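You operate a simulated robot arm through the tools that you are given. There is no shell and no other tool. Be economical: measure what you need, move in short steps, check, and stop when the job is done.

Carry out the task below with a simulated robot arm. There is one attempt and no reset: what you move stays moved.

## Task
Park machine one for service: jog the drum to its mark, switch off and tag it.
Fine: mode dial to HAND, JOG key (not the hand wheel) till the yellow mark stands at the pointer, then main switch off, then the red lock tag on the switch peg.

The check looks at the end state, three seconds after you hand in, the way a careful person would. Anything else that was tipped, shoved, dropped, spilled or broken makes it a failure.

## Robot
A 6-joint arm with a two-finger parallel gripper on a trunk, on a base that drives. Base frame: it is fixed to the floor where the robot stands at the start and does not move with it; the origin is under the middle of the robot, x ahead of it, y to its left, z up. Readings come in mm, rad, newtons and seconds.
Its first joint turns from -2.897 to 2.897 rad. Places, roughly: first down key [1300, 0, 1000]; first emergency stop [1600, 200, 1000]; first grey handle [1400, 200, 700]; first machine [1600, -100, 500]; first main switch [1300, 100, 700]; first mode dial [1200, 0, 1000]; first reset key [1200, 100, 900]; first size dial [1400, 200, 900]; first start key [1300, 100, 900]; first stop key [1300, 100, 900]; first style dial [1500, 300, 1000]; first up key [1300, 0, 1000]; fourth machine [5000, 2400, 500]; second machine [2700, 700, 500]; third machine [3900, 1600, 500]. Payload 3.43 kg.
The tool frame sits at the grasp point between the pads (the TCP): z along the fingers, y along the line on which they close. The tips reach 34 mm beyond it. The gripper opens to 128 mm. The fingers are 24 mm wide and 12 mm thick; the gripper's body (48 by 130 mm) begins 96 mm behind the TCP.
Orientation is told as [roll, pitch, yaw] about the base's x, y, z axes, in that order, counted from this pose: with the fingers straight down and closing along the base's y, the tool's x points along the base's -x, its y along +y and its z along -z.

## Interface
- The arm moves only by the tool play_rows. Its argument "deltas" is a list of rows, each a list of 6 numbers: the shift along the tool's x, y, z in units of 250 mm (1.0 is 250 mm), then the turn, a rotation vector about the tool's x, y, z in units of 120 degrees (1.0 is 120 degrees). In form: [[x, y, z, wx, wy, wz], ...]. A call has 1 to 10 rows; each row is the pose to reach, as a shift and turn from the pose commanded when the call began, along the tool's axes at that moment. "jaw" is the opening in per cent of the stroke, from 0 (shut) to 100 (fully open), set as the call begins (left out, the last holds). A call with a number of a shift or a turn outside -1 to 1 is refused whole. A row lasts 0.2 s, in which the tool goes at most 50 mm and 0.15 rad; a call with a longer step from one row to the next is refused whole, and so is a gripper value outside its range. A pose out of reach is approached as far as the arm can. The call stops where the force on the tool passes 90 N (or 10 N more than at its start, if that is more) or the arm is blocked; 0.2 s more then pass. Each finger travels about 153 mm/s and halts on what it meets, pressing with about 36 N; the grip force reading is that of the motor and also rises with nothing between the fingers. The clock runs only during rows and for 0.2 s after the last one: add rows that repeat a pose to give the fingers time. It gives the time, the measured TCP pose, the force on the tool (base axes), the opening and the grip force at its end, in the units of the frame above (readings bear some noise), with the torque about the TCP (base axes, N m) and any sound that the robot's microphone picked up, and new pictures: "views" is both (left out), scene, wrist or none.
- Cameras (640 x 400 px; columns grow to the right, rows downward): "scene" is now at [172.3, 209.9, 1224.6]; the picture's right is [-0.14, -0.99, 0.00], its down [-0.30, 0.04, -0.95] and it looks along [0.94, -0.13, -0.31] (base axes); focal length 265 px, centre (320, 200). "wrist" rides on the gripper at [76, -11, -160] in the tool frame; the picture's right is [0.15, 0.99, 0.00], its down [-0.88, 0.13, -0.46] and it looks along [-0.45, 0.07, 0.89] (tool axes); focal length 234 px, centre (320, 200). There is no depth. A picture from a camera that has moved, and an enlarged one, comes with that camera's place and axes in the base frame and with its lens.
- roll_base(legs): drives the robot by 1 to 6 legs, each [ahead, left, turn to the left] in mm, mm and rad, along the robot's own axes; the way and the turn of a leg run together, so that a leg with both is an arc; at most 1500 mm and 3.142 rad a leg. The arm and the cameras ride along, it lands a little off, and it stops where it bumps. It gives what a move gives, and a new picture of the scene camera.
- turn_head(pan, tilt): turns the head with the scene camera to pan (to the left, within 2.496 rad either way) and tilt (down, from -0.506 to 1.204), counted from straight ahead of the robot. It gives what a move gives, and a new picture of the scene camera.
- enlarge(camera, box): a new picture of the part [left, top, right, bottom] of that camera's present view, enlarged. The clock stands still meanwhile.
- hand_in(): hands the job in; it is judged then, once.

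Work in short steps. Places have to be worked out from the pictures, the camera data and where the tool is seen: move nearer, look again, correct. Check each grasp and each placing, and mend what went wrong. You have 120 turns and 260 pictures in all, those below and enlarged ones among them. Open the gripper and draw the arm clear of the work before you hand the job in, unless the task says otherwise; then end with one line.

The tools are called after "Call:" by a JSON object that holds its "api" and its "payload". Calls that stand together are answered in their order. play_rows: Moves the arm, as the interface text tells. Its arguments: {"type":"object","properties":{"deltas":{"type":"array","items":{"type":"array","items":{"type":"number"}}},"jaw":{"type":"number"},"views":{"type":"string","enum":["both","scene","wrist","none"]}},"required":["deltas"]} The other tools are called the same way: roll_base (legs) drives the base; turn_head (pan, tilt) turns the head that bears the scene camera; enlarge (camera, box) takes an enlarged picture of a part of a camera's view; hand_in () hands the job in.

At the start:

```text
clock: 0.0
ee_pos: [782.4, 88.6, 999.2]
orientation: [-0.001, 0.0, -0.001]
contact_force: [0.6, -0.3, 0.3]
torque: [-0.03, 0.02, 0.02]
grip_width: 127.8
grasp_force: 0.0
robot x, y, heading: [0.3, 3.7, -0.001]
head pan, tilt: [-0.138, 0.311]
```

scene: 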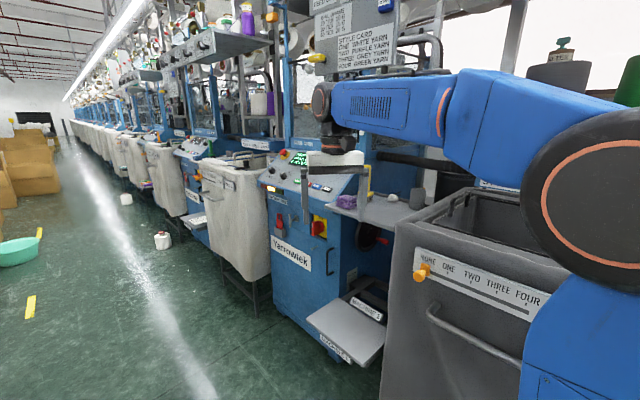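
wrist: 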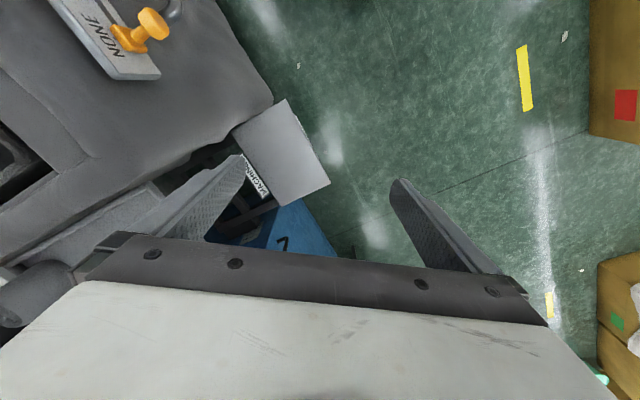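

The machine panel sits mid-picture; I enlarge it to find the dial, jog key, switch, peg and tag.

Call:
{"api": "enlarge", "payload": {"camera": "scene", "box": [240, 130, 400, 230]}}

Call:
{"api": "enlarge", "payload": {"camera": "scene", "box": [240, 200, 400, 300]}}

Call:
{"api": "enlarge", "payload": {"camera": "scene", "box": [260, 0, 420, 100]}}

```text
4.00 times, centred on (320, 180) of scene
camera zoom: at [172.3, 209.9, 1224.6], right [-0.14, -0.99, 0.0], down [-0.3, 0.04, -0.95], along [0.94, -0.13, -0.31], focal length 1058 px, centre (320, 280)
```

zoom: 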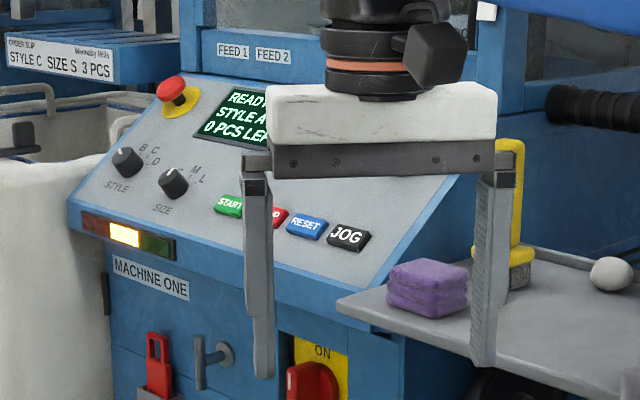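

```text
4.00 times, centred on (320, 250) of scene
camera zoom: at [172.3, 209.9, 1224.6], right [-0.14, -0.99, 0.0], down [-0.3, 0.04, -0.95], along [0.94, -0.13, -0.31], focal length 1058 px, centre (320, 0)
```

zoom: 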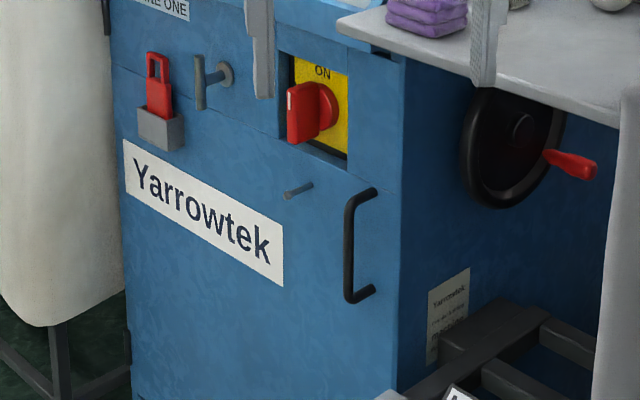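

```text
4.00 times, centred on (340, 50) of scene
camera zoom: at [172.3, 209.9, 1224.6], right [-0.14, -0.99, 0.0], down [-0.3, 0.04, -0.95], along [0.94, -0.13, -0.31], focal length 1058 px, centre (240, 800)
```

zoom: 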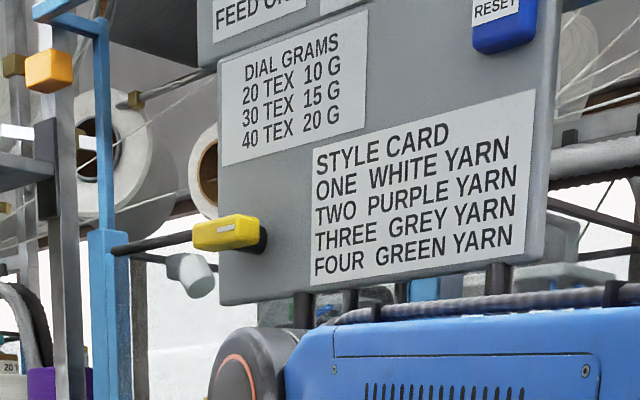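

The machine faces the aisle on the left, and its row runs diagonally. I drive left into the aisle first, for a view of the front.

Call:
{"api": "roll_base", "payload": {"legs": [[0, 600, 0]]}}

```text
clock: 2.2
ee_pos: [784.5, 418.9, 999.6]
orientation: [0.0, -0.001, -0.006]
contact_force: [-0.3, 0.1, 0.2]
torque: [0.0, 0.01, 0.01]
grip_width: 128.1
grasp_force: 0.0
robot x, y, heading: [1.1, 337.9, -0.006]
head pan, tilt: [-0.138, 0.311]
stopped in leg 1: the robot was blocked; the commanded pose is now the measured one
camera scene: at [174.6, 545.5, 1224.6], right [-0.14, -0.99, 0.0], down [-0.3, 0.04, -0.95], along [0.94, -0.14, -0.31], focal length 265 px, centre (320, 200)
```

scene: 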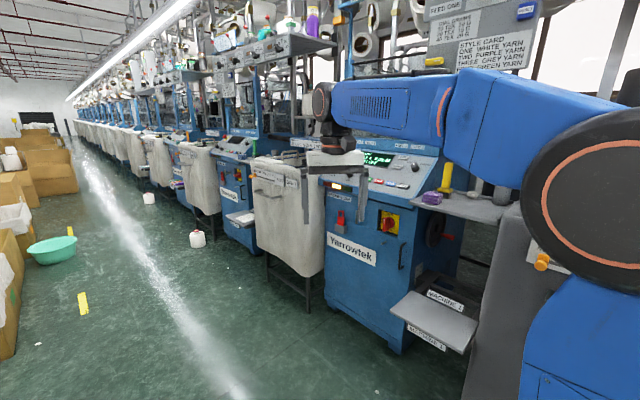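

Blocked after 334 mm; I look left to see what it touches.

Call:
{"api": "turn_head", "payload": {"pan": 1.2, "tilt": 0.7}}

Call:
{"api": "turn_head", "payload": {"pan": 2.0, "tilt": 0.9}}

```text
clock: 3.7
ee_pos: [784.6, 418.3, 1000.1]
orientation: [0.0, 0.001, -0.009]
contact_force: [0.0, 0.3, 0.3]
torque: [0.05, 0.02, -0.02]
grip_width: 127.8
grasp_force: 0.0
robot x, y, heading: [2.4, 338.1, -0.008]
head pan, tilt: [1.201, 0.7]
camera scene: at [113.5, 637.9, 1189.5], right [0.93, -0.37, 0.0], down [-0.24, -0.6, -0.77], along [0.28, 0.71, -0.64], focal length 265 px, centre (320, 200)
```

scene: 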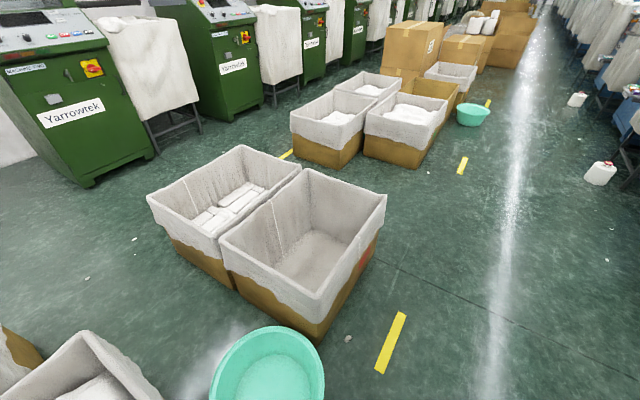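

```text
clock: 4.8
ee_pos: [785.1, 419.0, 999.6]
orientation: [-0.001, 0.001, -0.006]
contact_force: [-0.3, 0.5, 1.2]
torque: [0.03, -0.04, 0.0]
grip_width: 128.0
grasp_force: 0.0
robot x, y, heading: [1.7, 338.7, -0.009]
head pan, tilt: [2.0, 0.901]
camera scene: at [51.3, 627.8, 1173.4], right [0.91, 0.41, 0.0], down [0.32, -0.71, -0.62], along [-0.25, 0.57, -0.78], focal length 265 px, centre (320, 200)
```

scene: 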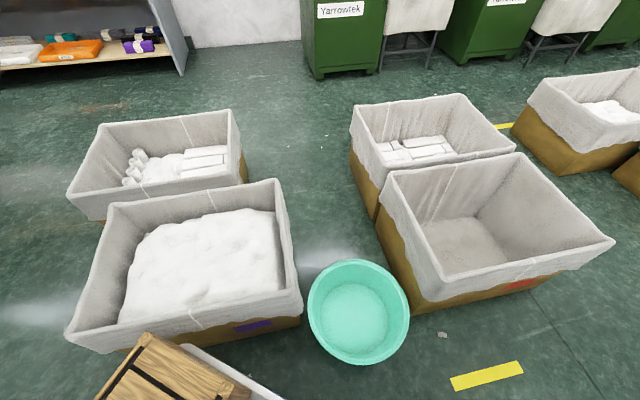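

Call:
{"api": "turn_head", "payload": {"pan": 2.3, "tilt": 1.2}}

Call:
{"api": "turn_head", "payload": {"pan": 1.4, "tilt": 1.2}}

```text
clock: 5.6
ee_pos: [784.8, 419.2, 1000.8]
orientation: [-0.001, 0.0, -0.006]
contact_force: [0.0, -0.3, 0.2]
torque: [-0.02, 0.05, 0.02]
grip_width: 127.8
grasp_force: 0.0
robot x, y, heading: [-0.3, 336.2, -0.002]
head pan, tilt: [2.3, 1.201]
camera scene: at [45.2, 600.9, 1153.6], right [0.75, 0.66, 0.0], down [0.62, -0.7, -0.36], along [-0.24, 0.27, -0.93], focal length 265 px, centre (320, 200)
```

scene: 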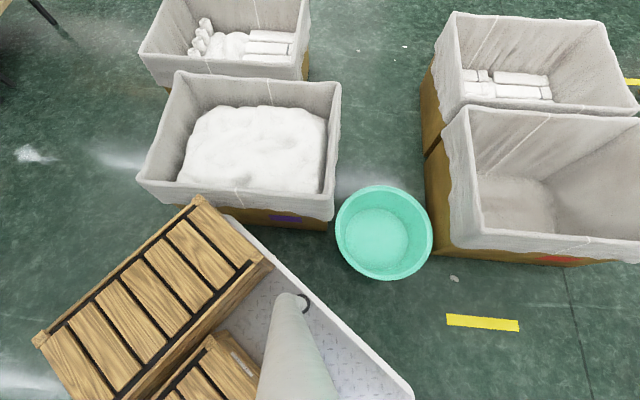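

```text
clock: 6.8
ee_pos: [783.8, 419.2, 1000.1]
orientation: [0.0, 0.0, -0.007]
contact_force: [-0.7, -0.2, 0.2]
torque: [-0.01, 0.01, 0.04]
grip_width: 128.2
grasp_force: 0.0
robot x, y, heading: [-1.5, 333.5, -0.004]
head pan, tilt: [1.4, 1.201]
camera scene: at [92.1, 613.9, 1153.5], right [0.98, -0.18, 0.0], down [-0.16, -0.92, -0.36], along [0.06, 0.36, -0.93], focal length 265 px, centre (320, 200)
```

scene: 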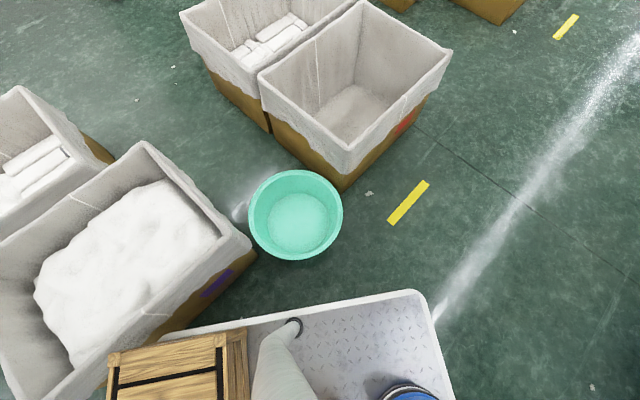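

The base is a large platform, about ±420 by ±270 mm, and it brushed against a box's line. I retract the arm first. Then I align with the aisle, drive along it, and turn to face the machine.

Call:
{"api": "play_rows", "payload": {"deltas": [[0.15, 0, -0.1, 0, 0, 0], [0.3, 0, -0.2, 0, 0, 0], [0.45, 0, -0.3, 0, 0, 0], [0.6, 0, -0.4, 0, 0, 0]], "views": "none"}}

Call:
{"api": "turn_head", "payload": {"pan": -0.3, "tilt": 0.6}}

Call:
{"api": "roll_base", "payload": {"legs": [[0, 0, 0.63], [600, -60, 0]]}}

```text
clock: 7.8
ee_pos: [635.2, 421.5, 1098.2]
orientation: [-0.004, 0.001, -0.006]
contact_force: [1.7, -0.6, -0.6]
torque: [-0.01, 0.07, -0.02]
grip_width: 128.1
grasp_force: 0.0
robot x, y, heading: [0.8, 337.8, -0.007]
head pan, tilt: [1.4, 1.201]
```

```text
clock: 9.6
ee_pos: [634.9, 421.3, 1098.6]
orientation: [0.0, -0.001, -0.007]
contact_force: [0.5, -0.1, 0.5]
torque: [-0.01, -0.05, 0.0]
grip_width: 127.8
grasp_force: 0.0
robot x, y, heading: [0.2, 336.6, -0.005]
head pan, tilt: [-0.3, 0.6]
camera scene: at [166.5, 532.2, 1198.1], right [-0.3, -0.95, 0.0], down [-0.54, 0.17, -0.82], along [0.79, -0.25, -0.57], focal length 265 px, centre (320, 200)
```

scene: 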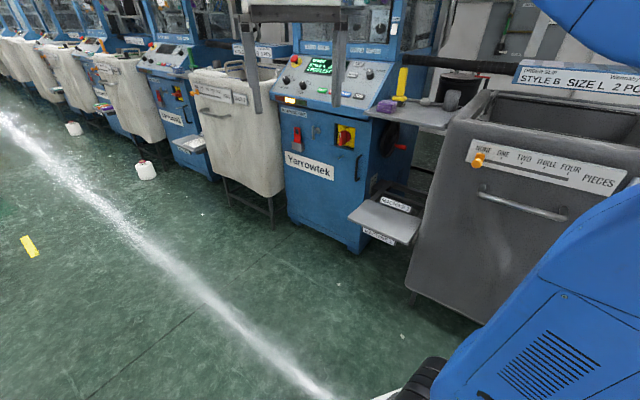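

```text
clock: 14.7
ee_pos: [973.9, 1087.4, 1099.0]
orientation: [0.0, 0.0, 0.634]
contact_force: [-0.3, 0.7, -0.3]
torque: [0.01, -0.02, -0.02]
grip_width: 128.1
grasp_force: 0.0
robot x, y, heading: [517.0, 637.8, 0.638]
head pan, tilt: [-0.3, 0.6]
camera scene: at [533.8, 896.8, 1198.1], right [0.33, -0.94, 0.0], down [-0.53, -0.19, -0.83], along [0.78, 0.27, -0.56], focal length 265 px, centre (320, 200)
```

scene: 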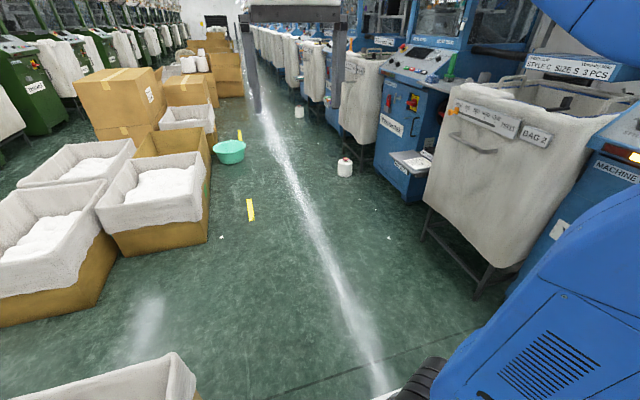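

Heading matches the row. Now I look right at machine one.

Call:
{"api": "turn_head", "payload": {"pan": -1.3, "tilt": 0.5}}

Call:
{"api": "turn_head", "payload": {"pan": 1.0, "tilt": 1.1}}

```text
clock: 15.9
ee_pos: [973.5, 1086.4, 1098.2]
orientation: [0.0, 0.0, 0.634]
contact_force: [-0.9, -0.1, 0.7]
torque: [0.06, 0.0, 0.02]
grip_width: 127.7
grasp_force: 0.0
robot x, y, heading: [515.5, 643.0, 0.634]
head pan, tilt: [-1.3, 0.499]
camera scene: at [521.9, 811.6, 1207.2], right [-0.62, -0.79, 0.0], down [-0.38, 0.3, -0.88], along [0.69, -0.54, -0.48], focal length 265 px, centre (320, 200)
```

scene: 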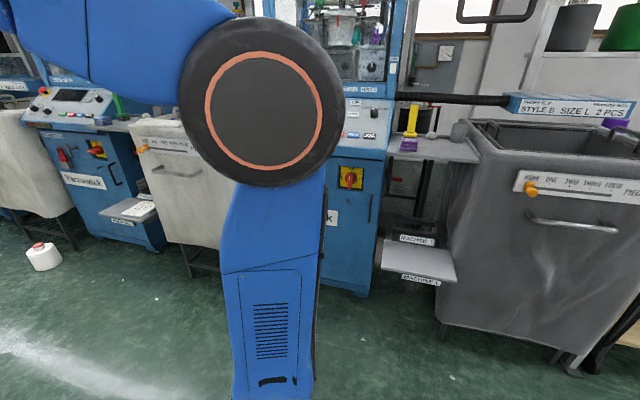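

```text
clock: 18.1
ee_pos: [973.8, 1086.4, 1099.1]
orientation: [-0.001, 0.0, 0.635]
contact_force: [0.1, -0.1, 0.3]
torque: [-0.01, -0.01, 0.0]
grip_width: 127.9
grasp_force: 0.1
robot x, y, heading: [513.4, 637.8, 0.635]
head pan, tilt: [1.0, 1.1]
camera scene: at [446.3, 930.8, 1159.5], right [1.0, 0.06, 0.0], down [0.06, -0.89, -0.45], along [-0.03, 0.45, -0.89], focal length 265 px, centre (320, 200)
```

scene: 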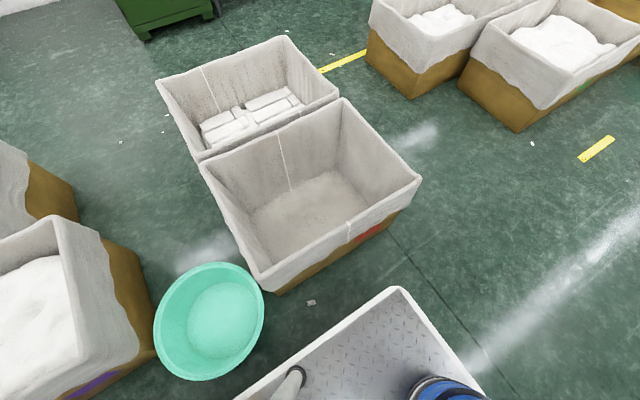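

Turning here would clip the box on the left, so I shift toward the machine first, then turn to face it.

Call:
{"api": "roll_base", "payload": {"legs": [[260, -100, 0], [0, 0, -0.785], [0, 0, -0.785]]}}

Call:
{"api": "turn_head", "payload": {"pan": -0.3, "tilt": 0.45}}

```text
clock: 24.1
ee_pos: [1230.6, 258.6, 1097.9]
orientation: [-0.002, -0.002, -0.931]
contact_force: [0.6, -0.1, 1.0]
torque: [-0.01, -0.01, 0.01]
grip_width: 128.0
grasp_force: 0.0
robot x, y, heading: [784.2, 712.2, -0.934]
head pan, tilt: [1.0, 1.1]
camera scene: at [1069.7, 787.7, 1159.5], right [0.07, -1.0, 0.0], down [-0.89, -0.06, -0.45], along [0.45, 0.03, -0.89], focal length 265 px, centre (320, 200)
```

scene: 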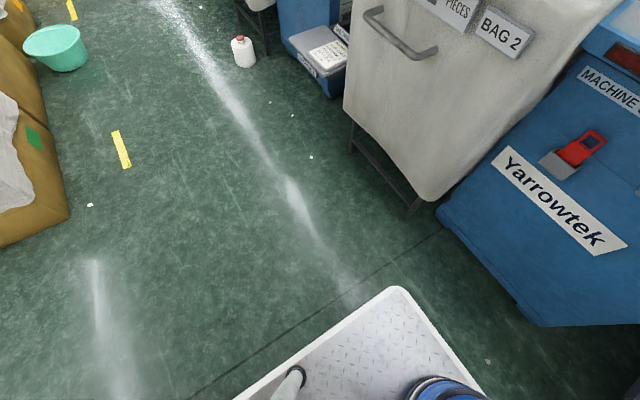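

```text
clock: 25.6
ee_pos: [1231.1, 258.9, 1099.4]
orientation: [-0.001, 0.001, -0.931]
contact_force: [1.1, 0.5, -0.6]
torque: [0.0, 0.03, 0.01]
grip_width: 128.0
grasp_force: 0.0
robot x, y, heading: [779.2, 710.8, -0.936]
head pan, tilt: [-0.3, 0.45]
camera scene: at [1037.3, 696.7, 1211.7], right [-0.94, -0.33, 0.0], down [-0.15, 0.41, -0.9], along [0.3, -0.85, -0.44], focal length 265 px, centre (320, 200)
```

scene: 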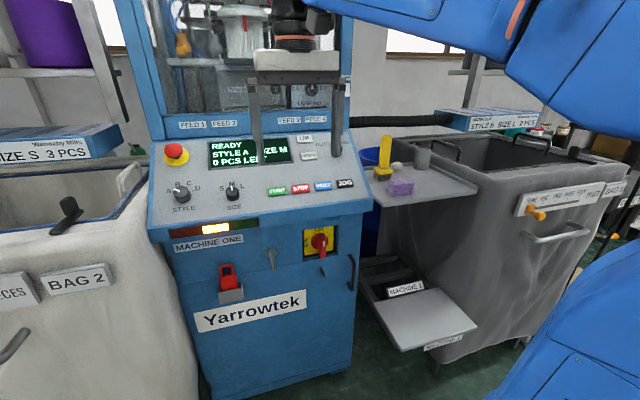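

Excellent view. I enlarge the panel and the drum window.

Call:
{"api": "enlarge", "payload": {"camera": "scene", "box": [240, 120, 400, 220]}}

Call:
{"api": "enlarge", "payload": {"camera": "scene", "box": [140, 0, 380, 150]}}

Call:
{"api": "enlarge", "payload": {"camera": "scene", "box": [200, 210, 376, 320]}}

```text
4.00 times, centred on (320, 170) of scene
camera zoom: at [1037.3, 696.7, 1211.7], right [-0.94, -0.33, 0.0], down [-0.15, 0.41, -0.9], along [0.3, -0.85, -0.44], focal length 1058 px, centre (320, 320)
```

zoom: 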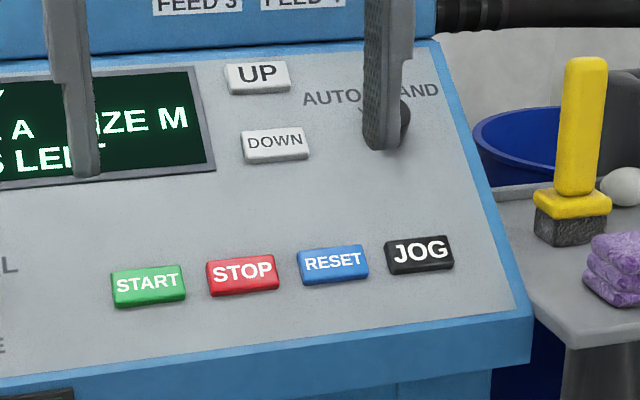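

```text
2.67 times, centred on (260, 75) of scene
camera zoom: at [1037.3, 696.7, 1211.7], right [-0.94, -0.33, 0.0], down [-0.15, 0.41, -0.9], along [0.3, -0.85, -0.44], focal length 706 px, centre (480, 533)
```

zoom: 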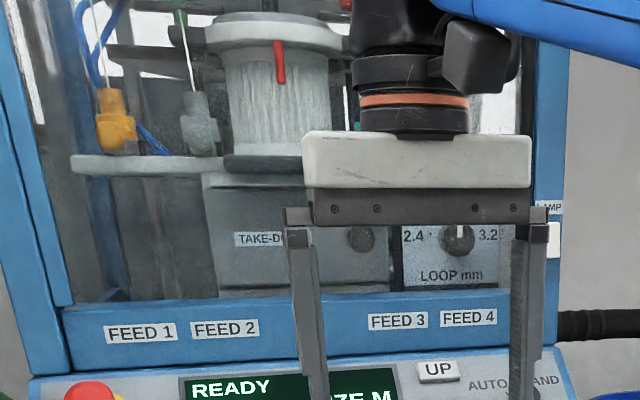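

```text
3.64 times, centred on (288, 265) of scene
camera zoom: at [1037.3, 696.7, 1211.7], right [-0.94, -0.33, 0.0], down [-0.15, 0.41, -0.9], along [0.3, -0.85, -0.44], focal length 962 px, centre (436, -36)
```

zoom: 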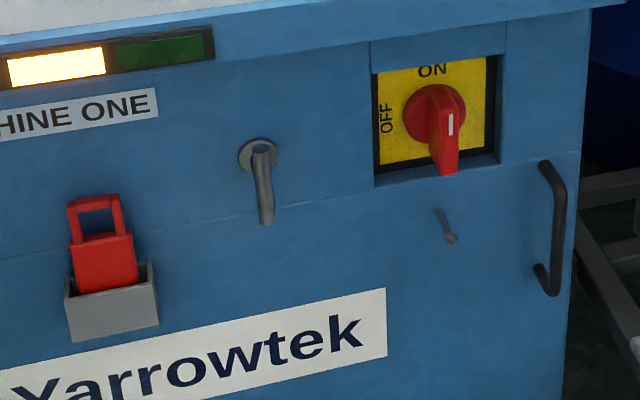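

Triangulating the two scene views gives JOG ≈ (1193, 39, 937), switch ≈ (1260, 60, 744), peg tip ≈ (1230, 99, 652) and tag top ≈ (1466, 241, 740). I move the tool right and up to unblock the dial, then look again.

Call:
{"api": "play_rows", "payload": {"deltas": [[0, -0.2, -0.1, 0, 0, 0], [0, -0.4, -0.2, 0, 0, 0], [0, -0.6, -0.3, 0, 0, 0], [0, -0.8, -0.4, 0, 0, 0], [0, -1.0, -0.4, 0, 0, 0]]}}

Call:
{"api": "enlarge", "payload": {"camera": "scene", "box": [240, 120, 400, 220]}}

Call:
{"api": "enlarge", "payload": {"camera": "scene", "box": [180, 0, 340, 100]}}

```text
refused: row 1 steps farther than a row can; nothing moved
```

```text
4.00 times, centred on (320, 170) of scene
camera zoom: at [1037.3, 696.7, 1211.7], right [-0.94, -0.33, 0.0], down [-0.15, 0.41, -0.9], along [0.3, -0.85, -0.44], focal length 1058 px, centre (320, 320)
```

zoom: 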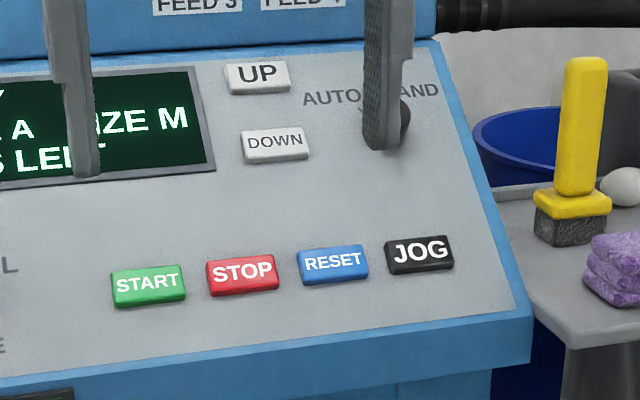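

```text
4.00 times, centred on (260, 50) of scene
camera zoom: at [1037.3, 696.7, 1211.7], right [-0.94, -0.33, 0.0], down [-0.15, 0.41, -0.9], along [0.3, -0.85, -0.44], focal length 1058 px, centre (560, 800)
```

zoom: 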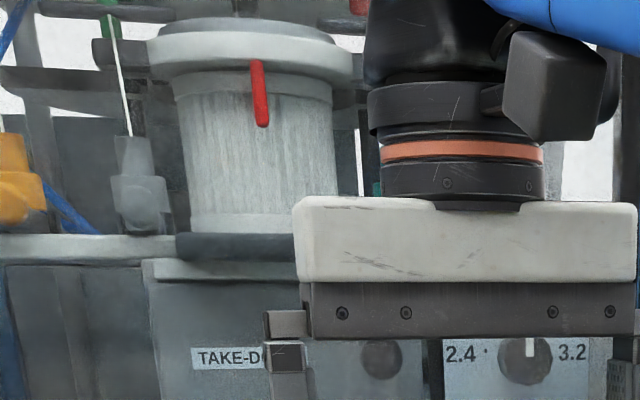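

The row step was too long, so I repeat with shorter ones. The drum sits under a red pointer, and the yellow mark isn't in view yet.

Call:
{"api": "play_rows", "payload": {"deltas": [[0, -0.19, 0, 0, 0, 0], [0, -0.38, 0, 0, 0, 0], [0, -0.57, 0, 0, 0, 0], [0, -0.76, 0, 0, 0, 0], [0, -0.95, 0, 0, 0, 0]]}}

Call:
{"api": "enlarge", "payload": {"camera": "scene", "box": [240, 120, 400, 220]}}

Call:
{"api": "enlarge", "payload": {"camera": "wrist", "box": [160, 0, 480, 200]}}

```text
clock: 26.8
ee_pos: [1042.0, 115.4, 1099.2]
orientation: [0.0, 0.0, -0.932]
contact_force: [0.4, -0.7, -0.3]
torque: [-0.01, -0.01, -0.04]
grip_width: 127.6
grasp_force: 0.1
robot x, y, heading: [783.8, 712.7, -0.93]
head pan, tilt: [-0.3, 0.45]
camera scene: at [1037.2, 696.9, 1211.7], right [-0.94, -0.33, 0.0], down [-0.14, 0.41, -0.9], along [0.3, -0.85, -0.44], focal length 265 px, centre (320, 200)
camera wrist: at [986.6, 170.9, 1259.0], right [0.71, 0.71, 0.0], down [0.63, -0.63, 0.46], along [0.32, -0.32, -0.89], focal length 234 px, centre (320, 200)
```

scene: 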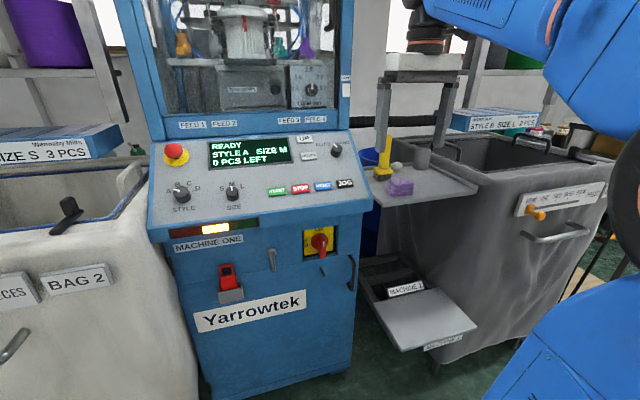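
wrist: 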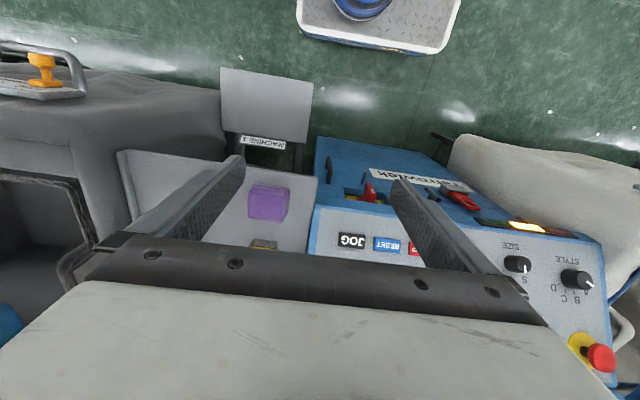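

```text
4.00 times, centred on (320, 170) of scene
camera zoom: at [1037.2, 696.9, 1211.7], right [-0.94, -0.33, 0.0], down [-0.14, 0.41, -0.9], along [0.3, -0.85, -0.44], focal length 1058 px, centre (320, 320)
```

zoom: 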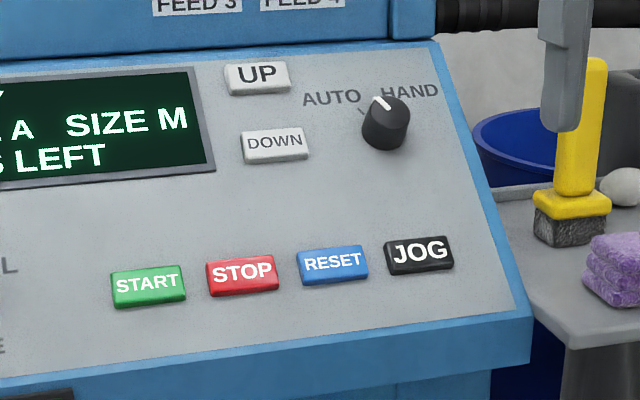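

```text
2.00 times, centred on (320, 100) of wrist
camera zoom: at [986.6, 170.9, 1259.0], right [0.71, 0.71, 0.0], down [0.63, -0.63, 0.46], along [0.32, -0.32, -0.89], focal length 468 px, centre (320, 400)
```

zoom: 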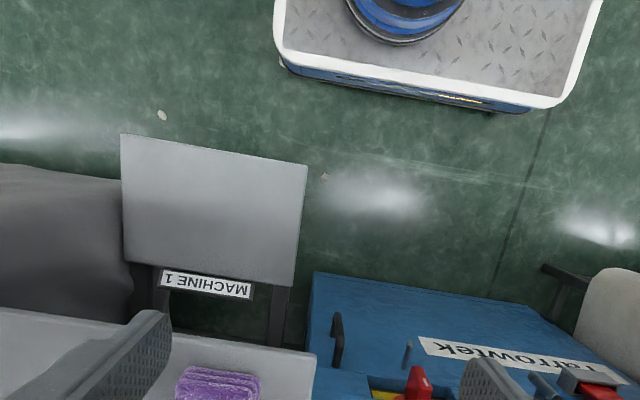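

The dial points up-left at AUTO, with HAND to its right. The panel slopes about 38°, so I pitch the tool square to the panel and hover over the dial to look with the wrist camera.

Call:
{"api": "play_rows", "payload": {"deltas": [[-0.129, 0.057, 0, 0, -0.0642, 0], [-0.258, 0.114, 0, 0, -0.1284, 0], [-0.387, 0.171, 0, 0, -0.1926, 0], [-0.516, 0.228, 0, 0, -0.2568, 0], [-0.645, 0.285, 0, 0, -0.321, 0]], "views": "both"}}

```text
clock: 28.0
ee_pos: [1195.4, 30.7, 1098.9]
orientation: [0.0, -0.674, -0.93]
contact_force: [-0.7, -0.2, -0.6]
torque: [-0.01, -0.01, 0.01]
grip_width: 128.1
grasp_force: 0.0
robot x, y, heading: [781.9, 716.2, -0.933]
head pan, tilt: [-0.3, 0.45]
camera scene: at [1037.2, 696.7, 1211.7], right [-0.94, -0.33, 0.0], down [-0.14, 0.41, -0.9], along [0.3, -0.85, -0.44], focal length 265 px, centre (320, 200)
camera wrist: at [1090.1, 152.8, 1175.9], right [0.73, 0.68, -0.09], down [0.34, -0.25, 0.91], along [0.6, -0.69, -0.41], focal length 234 px, centre (320, 200)
```

scene: 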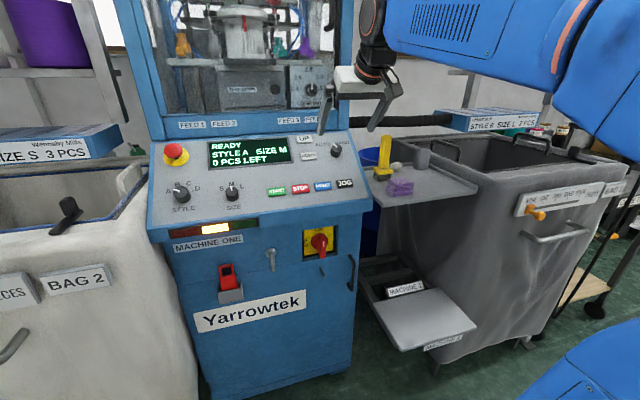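
wrist: 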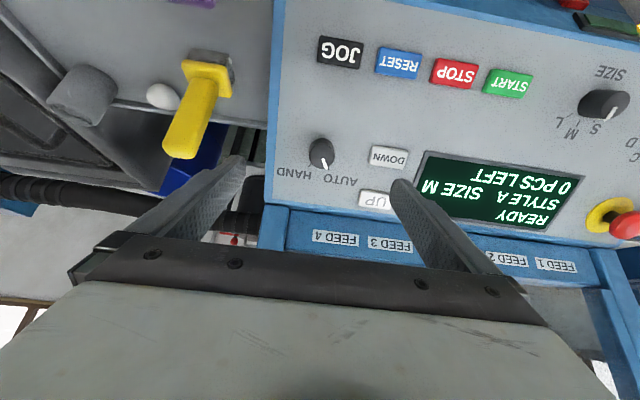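

The tool axis already points almost exactly at the dial. I enlarge to refine depth and dial angle.

Call:
{"api": "enlarge", "payload": {"camera": "wrist", "box": [260, 20, 420, 120]}}

Call:
{"api": "enlarge", "payload": {"camera": "wrist", "box": [256, 110, 384, 190]}}

Call:
{"api": "enlarge", "payload": {"camera": "scene", "box": [280, 120, 376, 180]}}

```text
4.00 times, centred on (340, 70) of wrist
camera zoom: at [1090.1, 152.8, 1175.9], right [0.73, 0.68, -0.09], down [0.34, -0.25, 0.91], along [0.6, -0.69, -0.41], focal length 937 px, centre (240, 720)
```

zoom: 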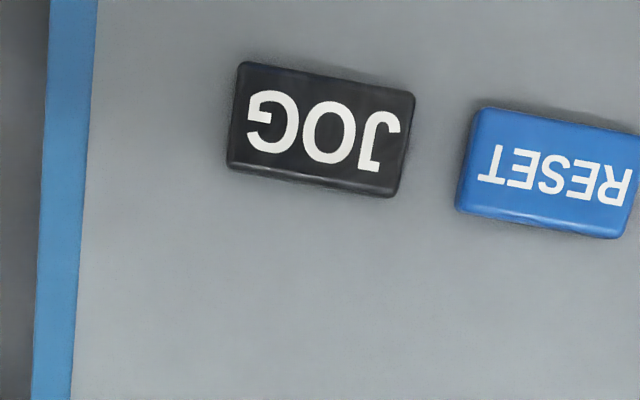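

```text
5.00 times, centred on (320, 150) of wrist
camera zoom: at [1090.1, 152.8, 1175.9], right [0.73, 0.68, -0.09], down [0.34, -0.25, 0.91], along [0.6, -0.69, -0.41], focal length 1171 px, centre (320, 450)
```

zoom: 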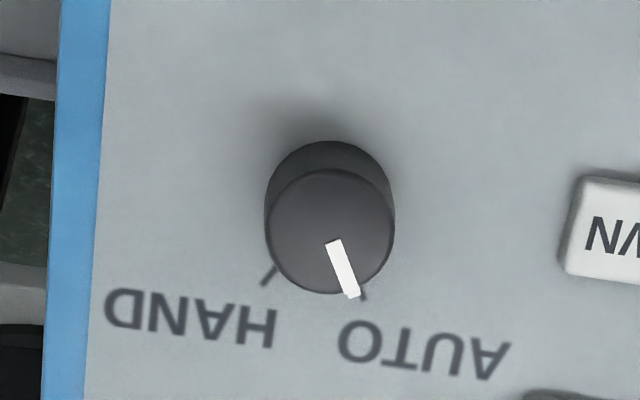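

```text
6.67 times, centred on (328, 150) of scene
camera zoom: at [1037.2, 696.7, 1211.7], right [-0.94, -0.33, 0.0], down [-0.14, 0.41, -0.9], along [0.3, -0.85, -0.44], focal length 1764 px, centre (267, 533)
```

zoom: 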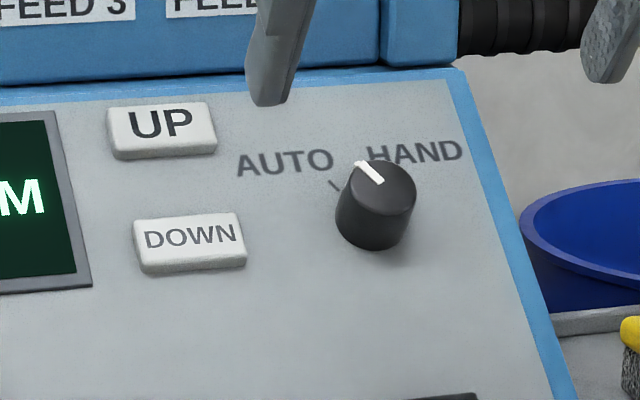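

Dial base lies about 126 mm along the tool axis and is about 30 mm wide. The AUTO and HAND ticks are about ±27° from straight up. I pre-rotate −29° and go down around the dial with the jaw at about 60 mm.

Call:
{"api": "play_rows", "payload": {"deltas": [[0, 0.014, 0.0, 0, 0, -0.06], [0, 0.014, 0.06, 0, 0, -0.12], [0, 0.014, 0.14, 0, 0, -0.18], [0, 0.014, 0.22, 0, 0, -0.24], [0, 0.014, 0.29, 0, 0, -0.24], [0, 0.014, 0.336, 0, 0, -0.24]], "jaw": 47}}

Call:
{"api": "enlarge", "payload": {"camera": "wrist", "box": [240, 110, 400, 210]}}

Call:
{"api": "enlarge", "payload": {"camera": "scene", "box": [280, 110, 376, 170]}}

```text
clock: 29.4
ee_pos: [1228.5, -10.3, 1034.6]
orientation: [-0.366, -0.577, -0.317]
contact_force: [-0.2, 0.4, -0.1]
torque: [-0.03, 0.01, -0.01]
grip_width: 60.6
grasp_force: 0.0
robot x, y, heading: [784.1, 714.7, -0.932]
head pan, tilt: [-0.3, 0.45]
camera scene: at [1037.2, 696.8, 1211.7], right [-0.94, -0.33, 0.0], down [-0.14, 0.41, -0.9], along [0.3, -0.85, -0.44], focal length 265 px, centre (320, 200)
camera wrist: at [1101.5, 81.3, 1120.3], right [0.36, 0.85, -0.38], down [0.59, 0.1, 0.8], along [0.72, -0.51, -0.47], focal length 234 px, centre (320, 200)
```

scene: 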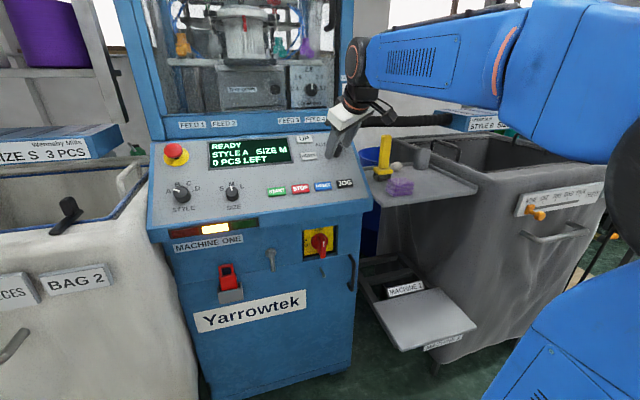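
wrist: 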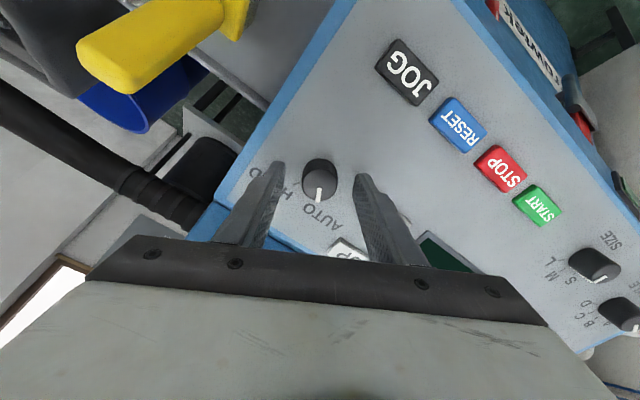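

```text
4.00 times, centred on (320, 160) of wrist
camera zoom: at [1101.5, 81.3, 1120.3], right [0.36, 0.85, -0.38], down [0.59, 0.1, 0.8], along [0.72, -0.51, -0.47], focal length 937 px, centre (320, 360)
```

zoom: 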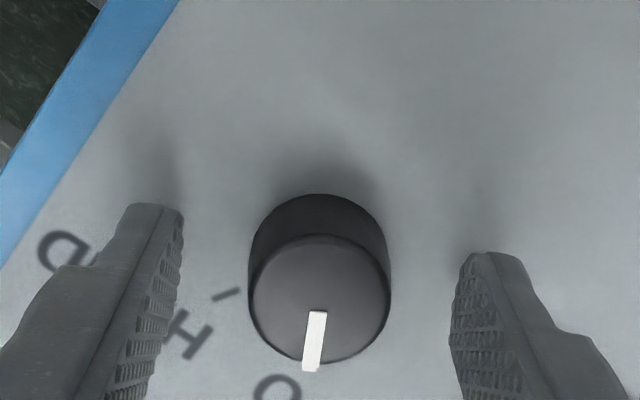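

```text
6.67 times, centred on (328, 140) of scene
camera zoom: at [1037.2, 696.8, 1211.7], right [-0.94, -0.33, 0.0], down [-0.14, 0.41, -0.9], along [0.3, -0.85, -0.44], focal length 1764 px, centre (267, 600)
```

zoom: 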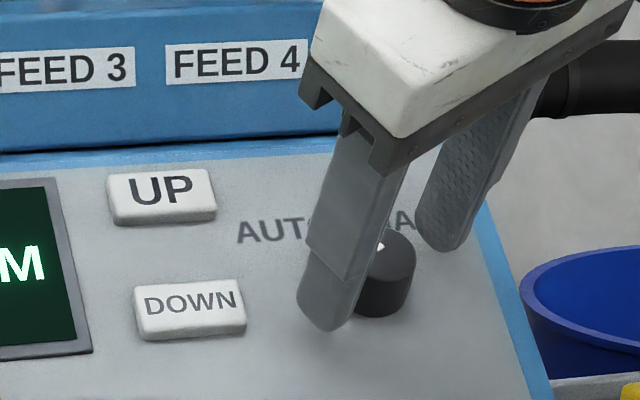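

The dial is centred between the fingers, with tips about 5 mm above the panel. I close on it.

Call:
{"api": "play_rows", "payload": {"deltas": [[0, 0, 0, 0, 0, 0], [0, 0, 0, 0, 0, 0], [0, 0, 0, 0, 0, 0]], "jaw": 15, "views": "none"}}

Call:
{"api": "play_rows", "payload": {"deltas": [[0, 0, 0, 0, 0, 0.06], [0, 0, 0, 0, 0, 0.12], [0, 0, 0, 0, 0, 0.18], [0, 0, 0, 0, 0, 0.24], [0, 0, 0, 0, 0, 0.3], [0, 0, 0, 0, 0, 0.36], [0, 0, 0, 0, 0, 0.42], [0, 0, 0, 0, 0, 0.48], [0, 0, 0, 0, 0, 0.5]], "views": "wrist"}}

Call:
{"api": "enlarge", "payload": {"camera": "wrist", "box": [240, 110, 400, 210]}}

```text
clock: 30.2
ee_pos: [1229.2, -10.7, 1032.9]
orientation: [-0.366, -0.576, -0.319]
contact_force: [1.3, -1.5, -0.5]
torque: [-0.04, -0.08, 0.03]
grip_width: 30.7
grasp_force: 45.4
robot x, y, heading: [782.5, 714.4, -0.931]
head pan, tilt: [-0.3, 0.45]
```

```text
clock: 32.2
ee_pos: [1229.0, -9.5, 1033.4]
orientation: [0.392, -0.563, -1.592]
contact_force: [24.3, 6.5, 2.3]
torque: [0.67, -0.62, 0.8]
grip_width: 30.8
grasp_force: 45.2
robot x, y, heading: [783.5, 714.3, -0.931]
head pan, tilt: [-0.3, 0.45]
camera wrist: at [1159.4, 133.7, 1114.2], right [0.92, 0.31, 0.24], down [-0.06, -0.49, 0.87], along [0.39, -0.81, -0.43], focal length 234 px, centre (320, 200)
```

wrist: 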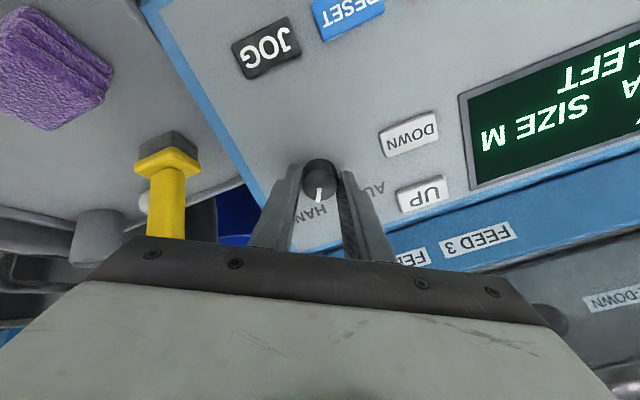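

```text
4.00 times, centred on (320, 160) of wrist
camera zoom: at [1159.4, 133.7, 1114.2], right [0.92, 0.31, 0.24], down [-0.06, -0.49, 0.87], along [0.39, -0.81, -0.43], focal length 937 px, centre (320, 360)
```

zoom: 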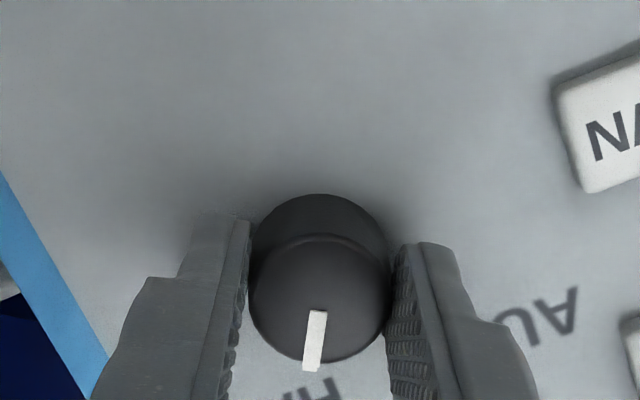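

The pointer turned with the grip. I open, back off along the tool axis and check the dial.

Call:
{"api": "play_rows", "payload": {"deltas": [[0, 0, 0, 0, 0, 0], [0, 0, 0, 0, 0, 0], [0, 0, -0.1, 0, 0, 0], [0, 0, -0.25, 0, 0, -0.06], [0, 0, -0.4, 0, 0, -0.12], [0, 0, -0.4, 0, 0, -0.18], [0, 0, -0.4, 0, 0, -0.24], [0, 0, -0.4, 0, 0, -0.26]], "jaw": 47, "views": "wrist"}}

Call:
{"api": "enlarge", "payload": {"camera": "wrist", "box": [240, 100, 400, 200]}}

Call:
{"api": "enlarge", "payload": {"camera": "scene", "box": [200, 120, 376, 230]}}

```text
clock: 34.0
ee_pos: [1190.9, 39.2, 1111.8]
orientation: [-0.002, -0.674, -0.93]
contact_force: [0.4, 0.5, -0.3]
torque: [-0.03, -0.03, 0.03]
grip_width: 60.3
grasp_force: 0.0
robot x, y, heading: [781.8, 716.5, -0.928]
head pan, tilt: [-0.3, 0.45]
camera wrist: at [1085.7, 162.1, 1189.6], right [0.72, 0.68, -0.09], down [0.35, -0.25, 0.91], along [0.6, -0.69, -0.42], focal length 234 px, centre (320, 200)
```

wrist: 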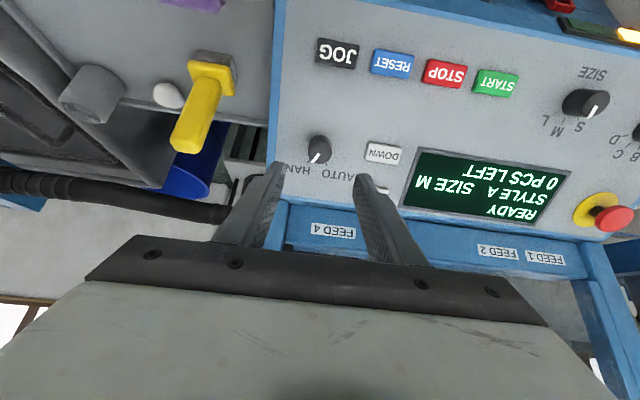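

```text
4.00 times, centred on (320, 150) of wrist
camera zoom: at [1085.7, 162.1, 1189.6], right [0.72, 0.68, -0.09], down [0.35, -0.25, 0.91], along [0.6, -0.69, -0.42], focal length 937 px, centre (320, 400)
```

zoom: 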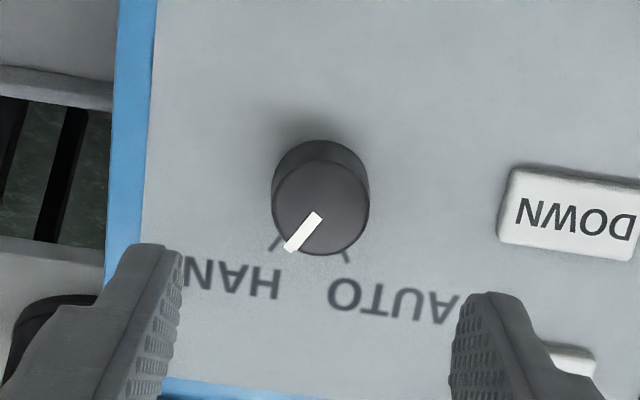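

```text
3.64 times, centred on (288, 175) of scene
camera zoom: at [1037.3, 696.7, 1211.7], right [-0.94, -0.33, 0.0], down [-0.14, 0.41, -0.9], along [0.3, -0.85, -0.44], focal length 962 px, centre (436, 291)
```

zoom: 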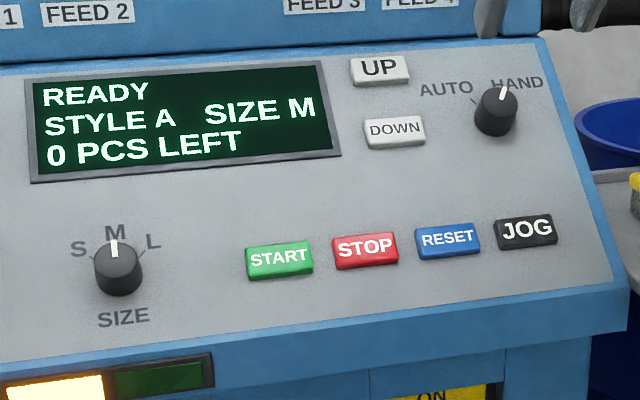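

The dial is at HAND. I close the jaw, go above JOG, and tilt the head up to watch the drum.

Call:
{"api": "play_rows", "payload": {"deltas": [[0.1, 0.003, 0.05, 0, 0, 0], [0.2, 0.006, 0.12, 0, 0, 0], [0.3, 0.01, 0.2, 0, 0, 0], [0.4, 0.012, 0.28, 0, 0, 0], [0.426, 0.012, 0.34, 0, 0, 0], [0.426, 0.012, 0.34, 0, 0, 0]], "jaw": 0, "views": "wrist"}}

Call:
{"api": "turn_head", "payload": {"pan": -0.3, "tilt": 0.2}}

Call:
{"api": "enlarge", "payload": {"camera": "scene", "box": [160, 20, 320, 120]}}

Call:
{"api": "enlarge", "payload": {"camera": "scene", "box": [260, 170, 420, 270]}}

```text
clock: 35.4
ee_pos: [1176.3, 67.3, 978.2]
orientation: [0.001, -0.672, -0.933]
contact_force: [0.1, -0.2, -0.6]
torque: [0.0, -0.02, 0.04]
grip_width: 0.0
grasp_force: 32.6
robot x, y, heading: [782.0, 712.0, -0.929]
head pan, tilt: [-0.3, 0.45]
camera wrist: at [1070.0, 189.4, 1055.8], right [0.73, 0.68, -0.09], down [0.35, -0.25, 0.91], along [0.59, -0.69, -0.42], focal length 234 px, centre (320, 200)
```

wrist: 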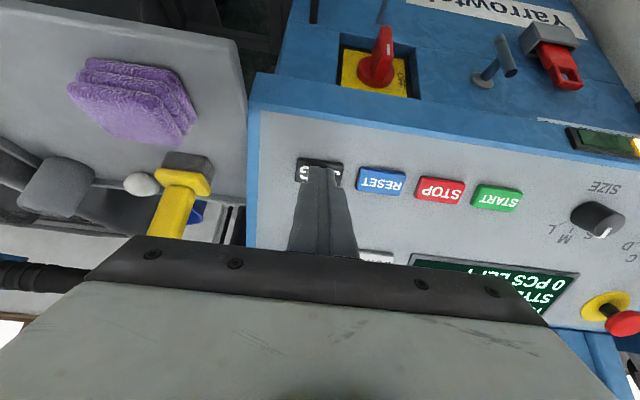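

```text
clock: 36.2
ee_pos: [1175.3, 67.1, 978.6]
orientation: [0.0, -0.674, -0.932]
contact_force: [-1.1, -0.4, -0.7]
torque: [-0.02, -0.04, 0.01]
grip_width: 0.0
grasp_force: 32.9
robot x, y, heading: [788.0, 718.1, -0.932]
head pan, tilt: [-0.3, 0.201]
camera scene: at [1037.7, 695.5, 1234.9], right [-0.94, -0.33, 0.0], down [-0.07, 0.19, -0.98], along [0.33, -0.92, -0.2], focal length 265 px, centre (320, 200)
```

scene: 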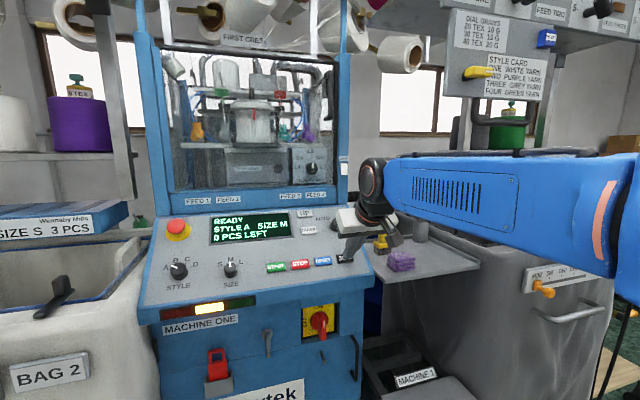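

```text
4.00 times, centred on (240, 70) of scene
camera zoom: at [1037.7, 695.5, 1234.9], right [-0.94, -0.33, 0.0], down [-0.07, 0.19, -0.98], along [0.33, -0.92, -0.2], focal length 1058 px, centre (640, 720)
```

zoom: 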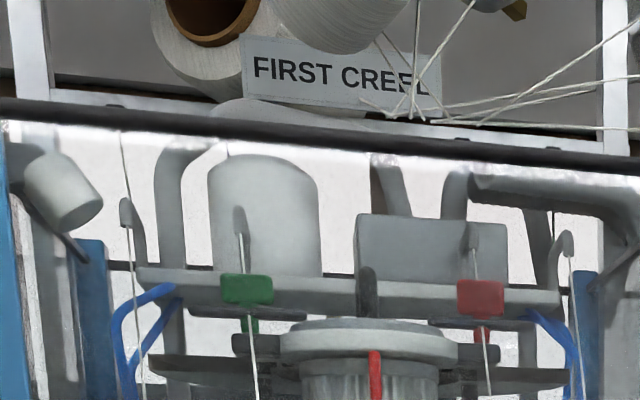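

```text
4.00 times, centred on (340, 220) of scene
camera zoom: at [1037.7, 695.5, 1234.9], right [-0.94, -0.33, 0.0], down [-0.07, 0.19, -0.98], along [0.33, -0.92, -0.2], focal length 1058 px, centre (240, 120)
```

zoom: 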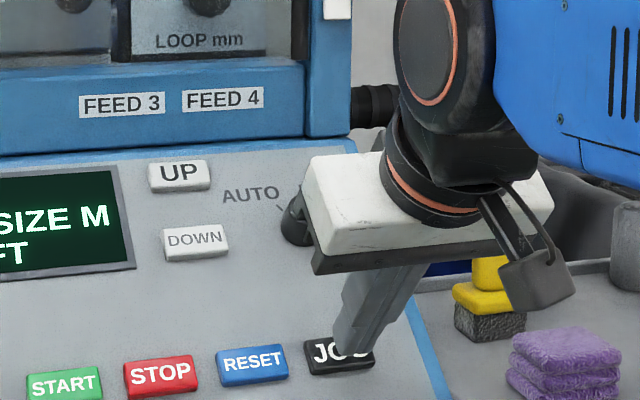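

The tip is centred above JOG with roughly 18 mm of gap. I make a short trial press and retract, then read the effect.

Call:
{"api": "play_rows", "payload": {"deltas": [[0, 0, 0.04, 0, 0, 0], [0, 0, 0.06, 0, 0, 0], [0, 0, 0.07, 0, 0, 0], [0, 0, 0.08, 0, 0, 0]], "views": "none"}}

Call:
{"api": "enlarge", "payload": {"camera": "scene", "box": [192, 70, 320, 150]}}

Call:
{"api": "enlarge", "payload": {"camera": "scene", "box": [280, 200, 408, 280]}}

```text
clock: 37.2
ee_pos: [1183.8, 55.6, 962.4]
orientation: [-0.001, -0.673, -0.932]
contact_force: [-1.6, 2.3, 1.9]
torque: [0.07, 0.06, 0.03]
grip_width: 0.0
grasp_force: 33.2
robot x, y, heading: [779.3, 715.1, -0.934]
head pan, tilt: [-0.3, 0.201]
heard: click
```

```text
5.00 times, centred on (256, 110) of scene
camera zoom: at [1037.6, 695.6, 1234.9], right [-0.94, -0.33, 0.0], down [-0.07, 0.19, -0.98], along [0.33, -0.92, -0.2], focal length 1323 px, centre (640, 650)
```

zoom: 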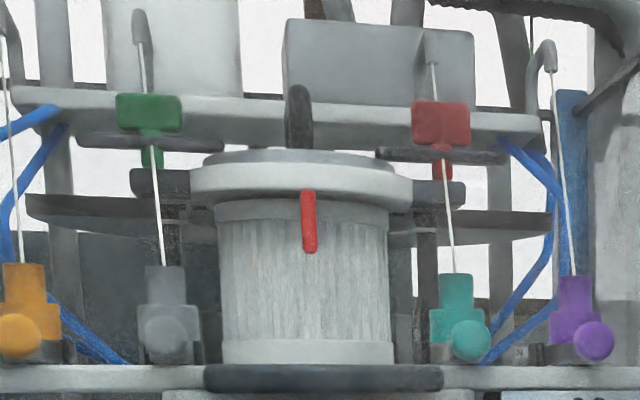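

```text
5.00 times, centred on (344, 240) of scene
camera zoom: at [1037.6, 695.6, 1234.9], right [-0.94, -0.33, 0.0], down [-0.07, 0.19, -0.98], along [0.33, -0.92, -0.2], focal length 1323 px, centre (200, 0)
```

zoom: 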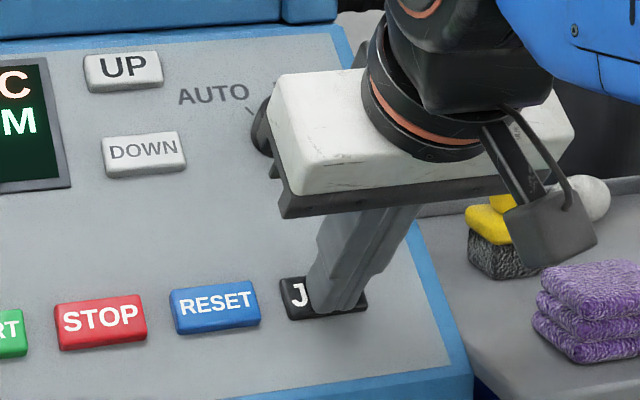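

A click was heard, and the display seems to have changed. I read the display and hold for another moment to see if the drum turns.

Call:
{"api": "enlarge", "payload": {"camera": "scene", "box": [150, 190, 310, 290]}}

Call:
{"api": "play_rows", "payload": {"deltas": [[0, 0, 0, 0, 0, 0]], "views": "none"}}

Call:
{"api": "enlarge", "payload": {"camera": "scene", "box": [192, 90, 320, 170]}}

```text
4.00 times, centred on (230, 240) of scene
camera zoom: at [1037.6, 695.6, 1234.9], right [-0.94, -0.33, 0.0], down [-0.07, 0.19, -0.98], along [0.33, -0.92, -0.2], focal length 1058 px, centre (680, 40)
```

zoom: 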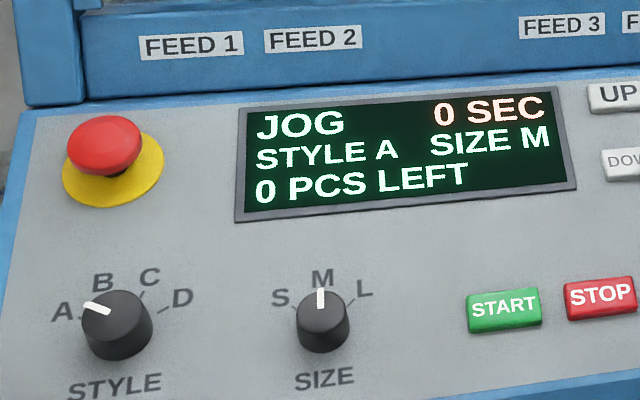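

```text
clock: 37.6
ee_pos: [1181.9, 55.7, 963.1]
orientation: [0.0, -0.675, -0.931]
contact_force: [-1.2, 1.3, 2.1]
torque: [0.0, 0.02, -0.03]
grip_width: 0.0
grasp_force: 33.0
robot x, y, heading: [781.1, 709.9, -0.933]
head pan, tilt: [-0.3, 0.201]
```

```text
5.00 times, centred on (256, 130) of scene
camera zoom: at [1037.6, 695.6, 1234.9], right [-0.94, -0.33, 0.0], down [-0.07, 0.19, -0.98], along [0.33, -0.92, -0.2], focal length 1323 px, centre (640, 550)
```

zoom: 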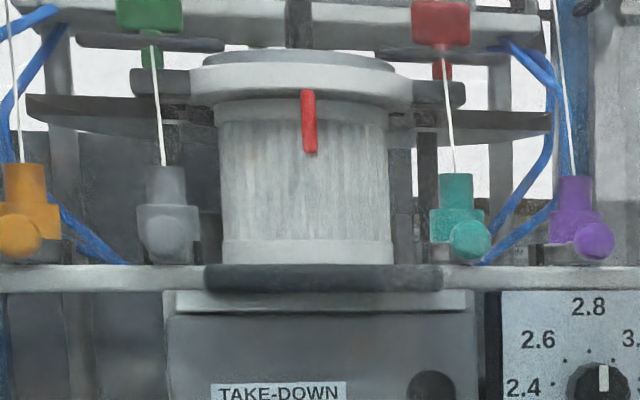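

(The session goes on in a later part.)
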